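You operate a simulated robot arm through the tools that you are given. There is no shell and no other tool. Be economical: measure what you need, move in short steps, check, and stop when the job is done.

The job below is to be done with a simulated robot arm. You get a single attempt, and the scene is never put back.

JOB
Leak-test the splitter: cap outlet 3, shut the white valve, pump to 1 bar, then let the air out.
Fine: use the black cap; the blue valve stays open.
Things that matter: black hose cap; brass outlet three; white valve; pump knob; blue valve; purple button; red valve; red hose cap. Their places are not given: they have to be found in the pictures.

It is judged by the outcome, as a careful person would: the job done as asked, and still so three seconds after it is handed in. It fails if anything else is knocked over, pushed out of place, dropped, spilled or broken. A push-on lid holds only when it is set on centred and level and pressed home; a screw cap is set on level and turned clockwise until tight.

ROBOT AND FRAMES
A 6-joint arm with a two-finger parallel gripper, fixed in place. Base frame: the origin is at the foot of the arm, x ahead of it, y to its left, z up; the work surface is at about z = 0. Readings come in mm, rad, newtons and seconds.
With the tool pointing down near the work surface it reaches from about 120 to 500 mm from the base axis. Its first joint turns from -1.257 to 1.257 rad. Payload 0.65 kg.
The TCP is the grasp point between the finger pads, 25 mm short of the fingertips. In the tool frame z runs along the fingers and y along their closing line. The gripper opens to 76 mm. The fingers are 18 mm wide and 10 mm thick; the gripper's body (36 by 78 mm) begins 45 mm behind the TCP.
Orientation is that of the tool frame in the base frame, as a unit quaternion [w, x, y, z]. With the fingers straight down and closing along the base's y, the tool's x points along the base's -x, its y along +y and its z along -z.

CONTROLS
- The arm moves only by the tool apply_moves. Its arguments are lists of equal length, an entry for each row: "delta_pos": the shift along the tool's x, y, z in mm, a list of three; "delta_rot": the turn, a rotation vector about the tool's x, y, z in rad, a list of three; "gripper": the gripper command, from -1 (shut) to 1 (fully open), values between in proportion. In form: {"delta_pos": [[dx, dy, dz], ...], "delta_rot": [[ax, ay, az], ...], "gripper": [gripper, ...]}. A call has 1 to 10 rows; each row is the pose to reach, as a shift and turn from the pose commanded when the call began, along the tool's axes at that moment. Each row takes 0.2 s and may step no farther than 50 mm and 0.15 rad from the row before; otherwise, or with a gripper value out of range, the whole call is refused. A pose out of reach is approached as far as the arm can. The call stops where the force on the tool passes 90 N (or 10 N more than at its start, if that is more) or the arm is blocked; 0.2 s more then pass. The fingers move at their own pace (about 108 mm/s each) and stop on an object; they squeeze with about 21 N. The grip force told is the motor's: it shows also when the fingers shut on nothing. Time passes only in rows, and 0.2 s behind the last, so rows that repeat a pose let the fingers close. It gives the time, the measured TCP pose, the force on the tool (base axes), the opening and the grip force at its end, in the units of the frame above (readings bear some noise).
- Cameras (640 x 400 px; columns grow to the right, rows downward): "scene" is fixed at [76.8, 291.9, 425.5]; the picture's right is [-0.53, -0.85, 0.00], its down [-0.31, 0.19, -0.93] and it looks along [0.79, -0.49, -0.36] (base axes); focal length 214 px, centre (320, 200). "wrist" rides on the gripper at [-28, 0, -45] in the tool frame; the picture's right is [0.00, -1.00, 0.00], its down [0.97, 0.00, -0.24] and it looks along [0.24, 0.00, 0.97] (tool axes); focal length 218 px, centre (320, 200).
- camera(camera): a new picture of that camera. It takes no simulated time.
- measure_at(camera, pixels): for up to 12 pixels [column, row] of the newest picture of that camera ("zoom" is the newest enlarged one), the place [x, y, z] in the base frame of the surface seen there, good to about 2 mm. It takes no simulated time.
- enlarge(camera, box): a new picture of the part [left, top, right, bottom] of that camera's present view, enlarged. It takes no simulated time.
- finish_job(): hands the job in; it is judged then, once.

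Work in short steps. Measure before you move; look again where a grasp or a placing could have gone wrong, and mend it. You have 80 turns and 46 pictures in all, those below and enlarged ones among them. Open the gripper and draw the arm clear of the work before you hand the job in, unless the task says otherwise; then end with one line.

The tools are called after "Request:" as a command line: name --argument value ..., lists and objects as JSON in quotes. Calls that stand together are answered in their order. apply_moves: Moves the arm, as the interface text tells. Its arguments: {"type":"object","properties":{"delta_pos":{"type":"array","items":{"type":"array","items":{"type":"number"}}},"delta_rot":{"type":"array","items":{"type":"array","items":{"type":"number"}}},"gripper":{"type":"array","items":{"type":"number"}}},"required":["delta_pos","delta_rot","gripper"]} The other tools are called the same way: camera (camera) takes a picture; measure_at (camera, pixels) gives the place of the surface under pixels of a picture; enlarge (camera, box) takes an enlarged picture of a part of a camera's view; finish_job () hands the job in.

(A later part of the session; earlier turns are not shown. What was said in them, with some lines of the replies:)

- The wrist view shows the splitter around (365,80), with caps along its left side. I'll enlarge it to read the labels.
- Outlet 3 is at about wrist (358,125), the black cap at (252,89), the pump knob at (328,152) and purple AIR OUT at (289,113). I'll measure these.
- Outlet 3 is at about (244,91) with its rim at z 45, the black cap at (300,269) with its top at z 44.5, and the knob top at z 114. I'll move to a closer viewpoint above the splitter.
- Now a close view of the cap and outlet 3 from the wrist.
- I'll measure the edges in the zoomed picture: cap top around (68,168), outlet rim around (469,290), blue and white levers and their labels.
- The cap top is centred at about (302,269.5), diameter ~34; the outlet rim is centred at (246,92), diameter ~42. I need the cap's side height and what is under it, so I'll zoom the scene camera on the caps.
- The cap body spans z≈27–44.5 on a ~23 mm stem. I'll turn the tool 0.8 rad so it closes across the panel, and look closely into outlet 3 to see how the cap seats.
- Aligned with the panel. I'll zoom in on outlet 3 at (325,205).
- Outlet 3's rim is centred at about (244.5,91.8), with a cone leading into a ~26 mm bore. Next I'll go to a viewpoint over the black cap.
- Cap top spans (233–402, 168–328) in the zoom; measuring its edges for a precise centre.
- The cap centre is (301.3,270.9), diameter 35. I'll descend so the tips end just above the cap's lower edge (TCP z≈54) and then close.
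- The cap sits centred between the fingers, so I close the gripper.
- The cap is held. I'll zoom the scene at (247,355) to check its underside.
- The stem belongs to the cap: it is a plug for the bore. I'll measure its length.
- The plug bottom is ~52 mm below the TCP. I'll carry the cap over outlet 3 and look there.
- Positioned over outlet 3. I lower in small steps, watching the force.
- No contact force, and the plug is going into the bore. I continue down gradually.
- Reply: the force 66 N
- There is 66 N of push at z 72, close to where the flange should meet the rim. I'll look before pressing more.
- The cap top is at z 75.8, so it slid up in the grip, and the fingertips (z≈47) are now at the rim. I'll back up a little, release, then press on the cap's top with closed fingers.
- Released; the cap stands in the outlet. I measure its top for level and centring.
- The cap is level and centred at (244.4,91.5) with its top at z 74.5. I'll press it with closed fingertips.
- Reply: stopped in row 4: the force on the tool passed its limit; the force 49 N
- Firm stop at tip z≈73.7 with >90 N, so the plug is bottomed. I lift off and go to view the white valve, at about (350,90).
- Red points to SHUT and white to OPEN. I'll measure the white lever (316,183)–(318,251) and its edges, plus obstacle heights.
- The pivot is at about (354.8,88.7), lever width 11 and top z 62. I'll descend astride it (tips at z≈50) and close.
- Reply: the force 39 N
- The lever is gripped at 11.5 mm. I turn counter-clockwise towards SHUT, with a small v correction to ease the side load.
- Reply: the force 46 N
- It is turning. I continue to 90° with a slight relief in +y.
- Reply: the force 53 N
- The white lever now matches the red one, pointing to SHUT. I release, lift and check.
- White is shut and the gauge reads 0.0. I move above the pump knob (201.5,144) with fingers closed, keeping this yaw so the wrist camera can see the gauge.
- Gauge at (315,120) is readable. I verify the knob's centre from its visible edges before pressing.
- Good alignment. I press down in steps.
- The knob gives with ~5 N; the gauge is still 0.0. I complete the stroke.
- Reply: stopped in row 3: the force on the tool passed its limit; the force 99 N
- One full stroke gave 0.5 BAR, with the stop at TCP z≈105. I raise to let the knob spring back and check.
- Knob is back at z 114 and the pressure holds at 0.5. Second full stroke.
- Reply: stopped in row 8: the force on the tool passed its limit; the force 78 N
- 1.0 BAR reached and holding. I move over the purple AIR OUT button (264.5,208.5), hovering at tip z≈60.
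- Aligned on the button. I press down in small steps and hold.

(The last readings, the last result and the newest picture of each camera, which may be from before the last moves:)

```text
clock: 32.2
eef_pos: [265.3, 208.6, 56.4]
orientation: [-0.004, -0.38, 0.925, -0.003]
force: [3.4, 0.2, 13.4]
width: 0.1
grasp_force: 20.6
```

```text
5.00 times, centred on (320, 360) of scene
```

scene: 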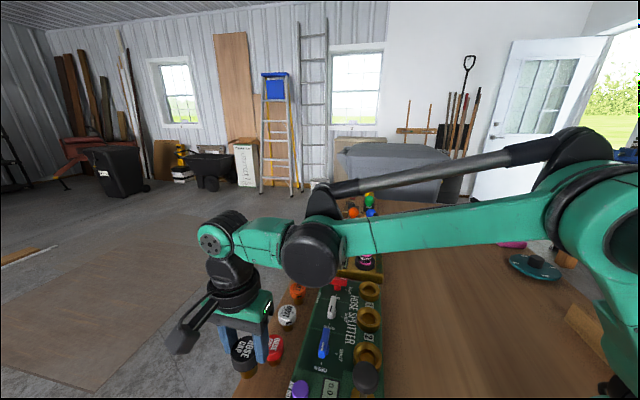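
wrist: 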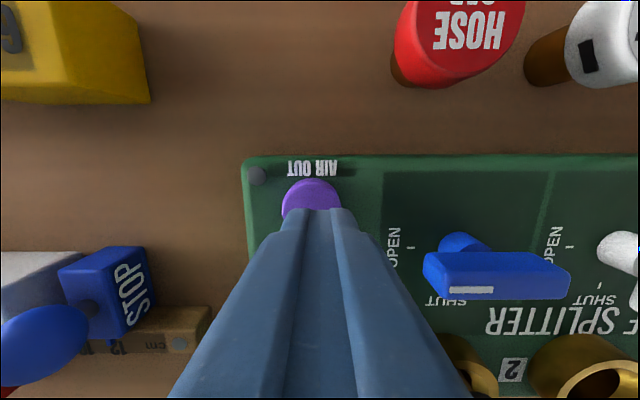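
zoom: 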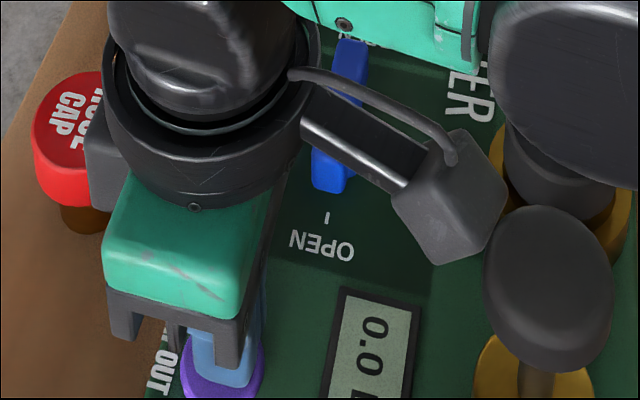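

The gauge reads 0.0: the air is out. I hold briefly, then lift clear and open the gripper.

Request:
apply_moves --delta_pos '[[0, 0, 0], [0, 0, 0], [0, 0, -20], [0, 0, -60], [0, 0, -105], [0, 0, -150], [0, 0, -190], [0, 0, -190]]' --delta_rot '[[0, 0, 0], [0, 0, 0], [0, 0, 0], [0, 0, 0], [0, 0, 0], [0, 0, 0], [0, 0, 0], [0, 0, 0]]' --gripper '[-1, -1, -1, -1, -1, 0.5, 0.5, 0.5]'

Request:
camera --camera "wrist"

Request:
enlarge --camera "scene" --box '[230, 250, 420, 400]'

```text
clock: 34.0
eef_pos: [265.6, 209.0, 249.1]
orientation: [-0.005, -0.38, 0.925, -0.001]
force: [0.9, 0.3, 0.2]
width: 56.7
grasp_force: 0.0
```

```text
9 pictures are left
```

wrist: 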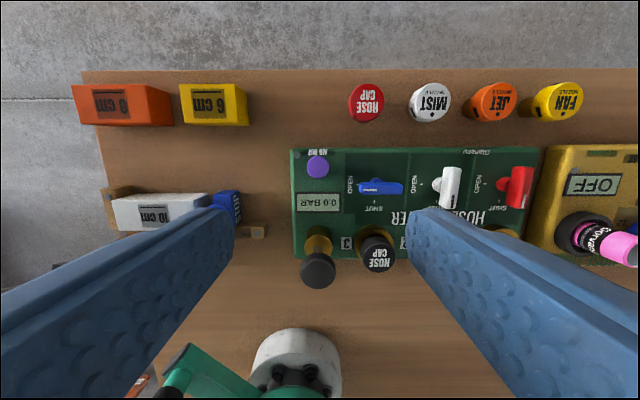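

```text
2.67 times, centred on (325, 325) of scene
```

zoom: 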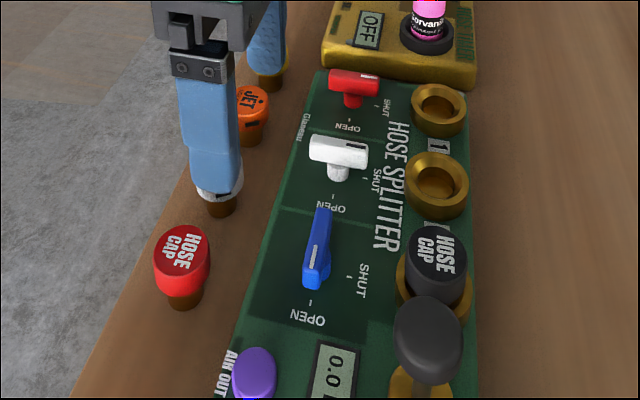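

The final pictures show 0.0 BAR, the black cap in outlet 3, white and red shut, blue open and nothing else moved. The arm is clear, so I hand in.

Request:
finish_job

```text
The job is handed in.
```

The leak test is done: with the black cap on outlet 3, the white valve shut and the blue valve left open, I pumped to 1.0 bar, the gauge still showed 1.0 bar about two seconds later, and I let the air out to 0.0 bar.
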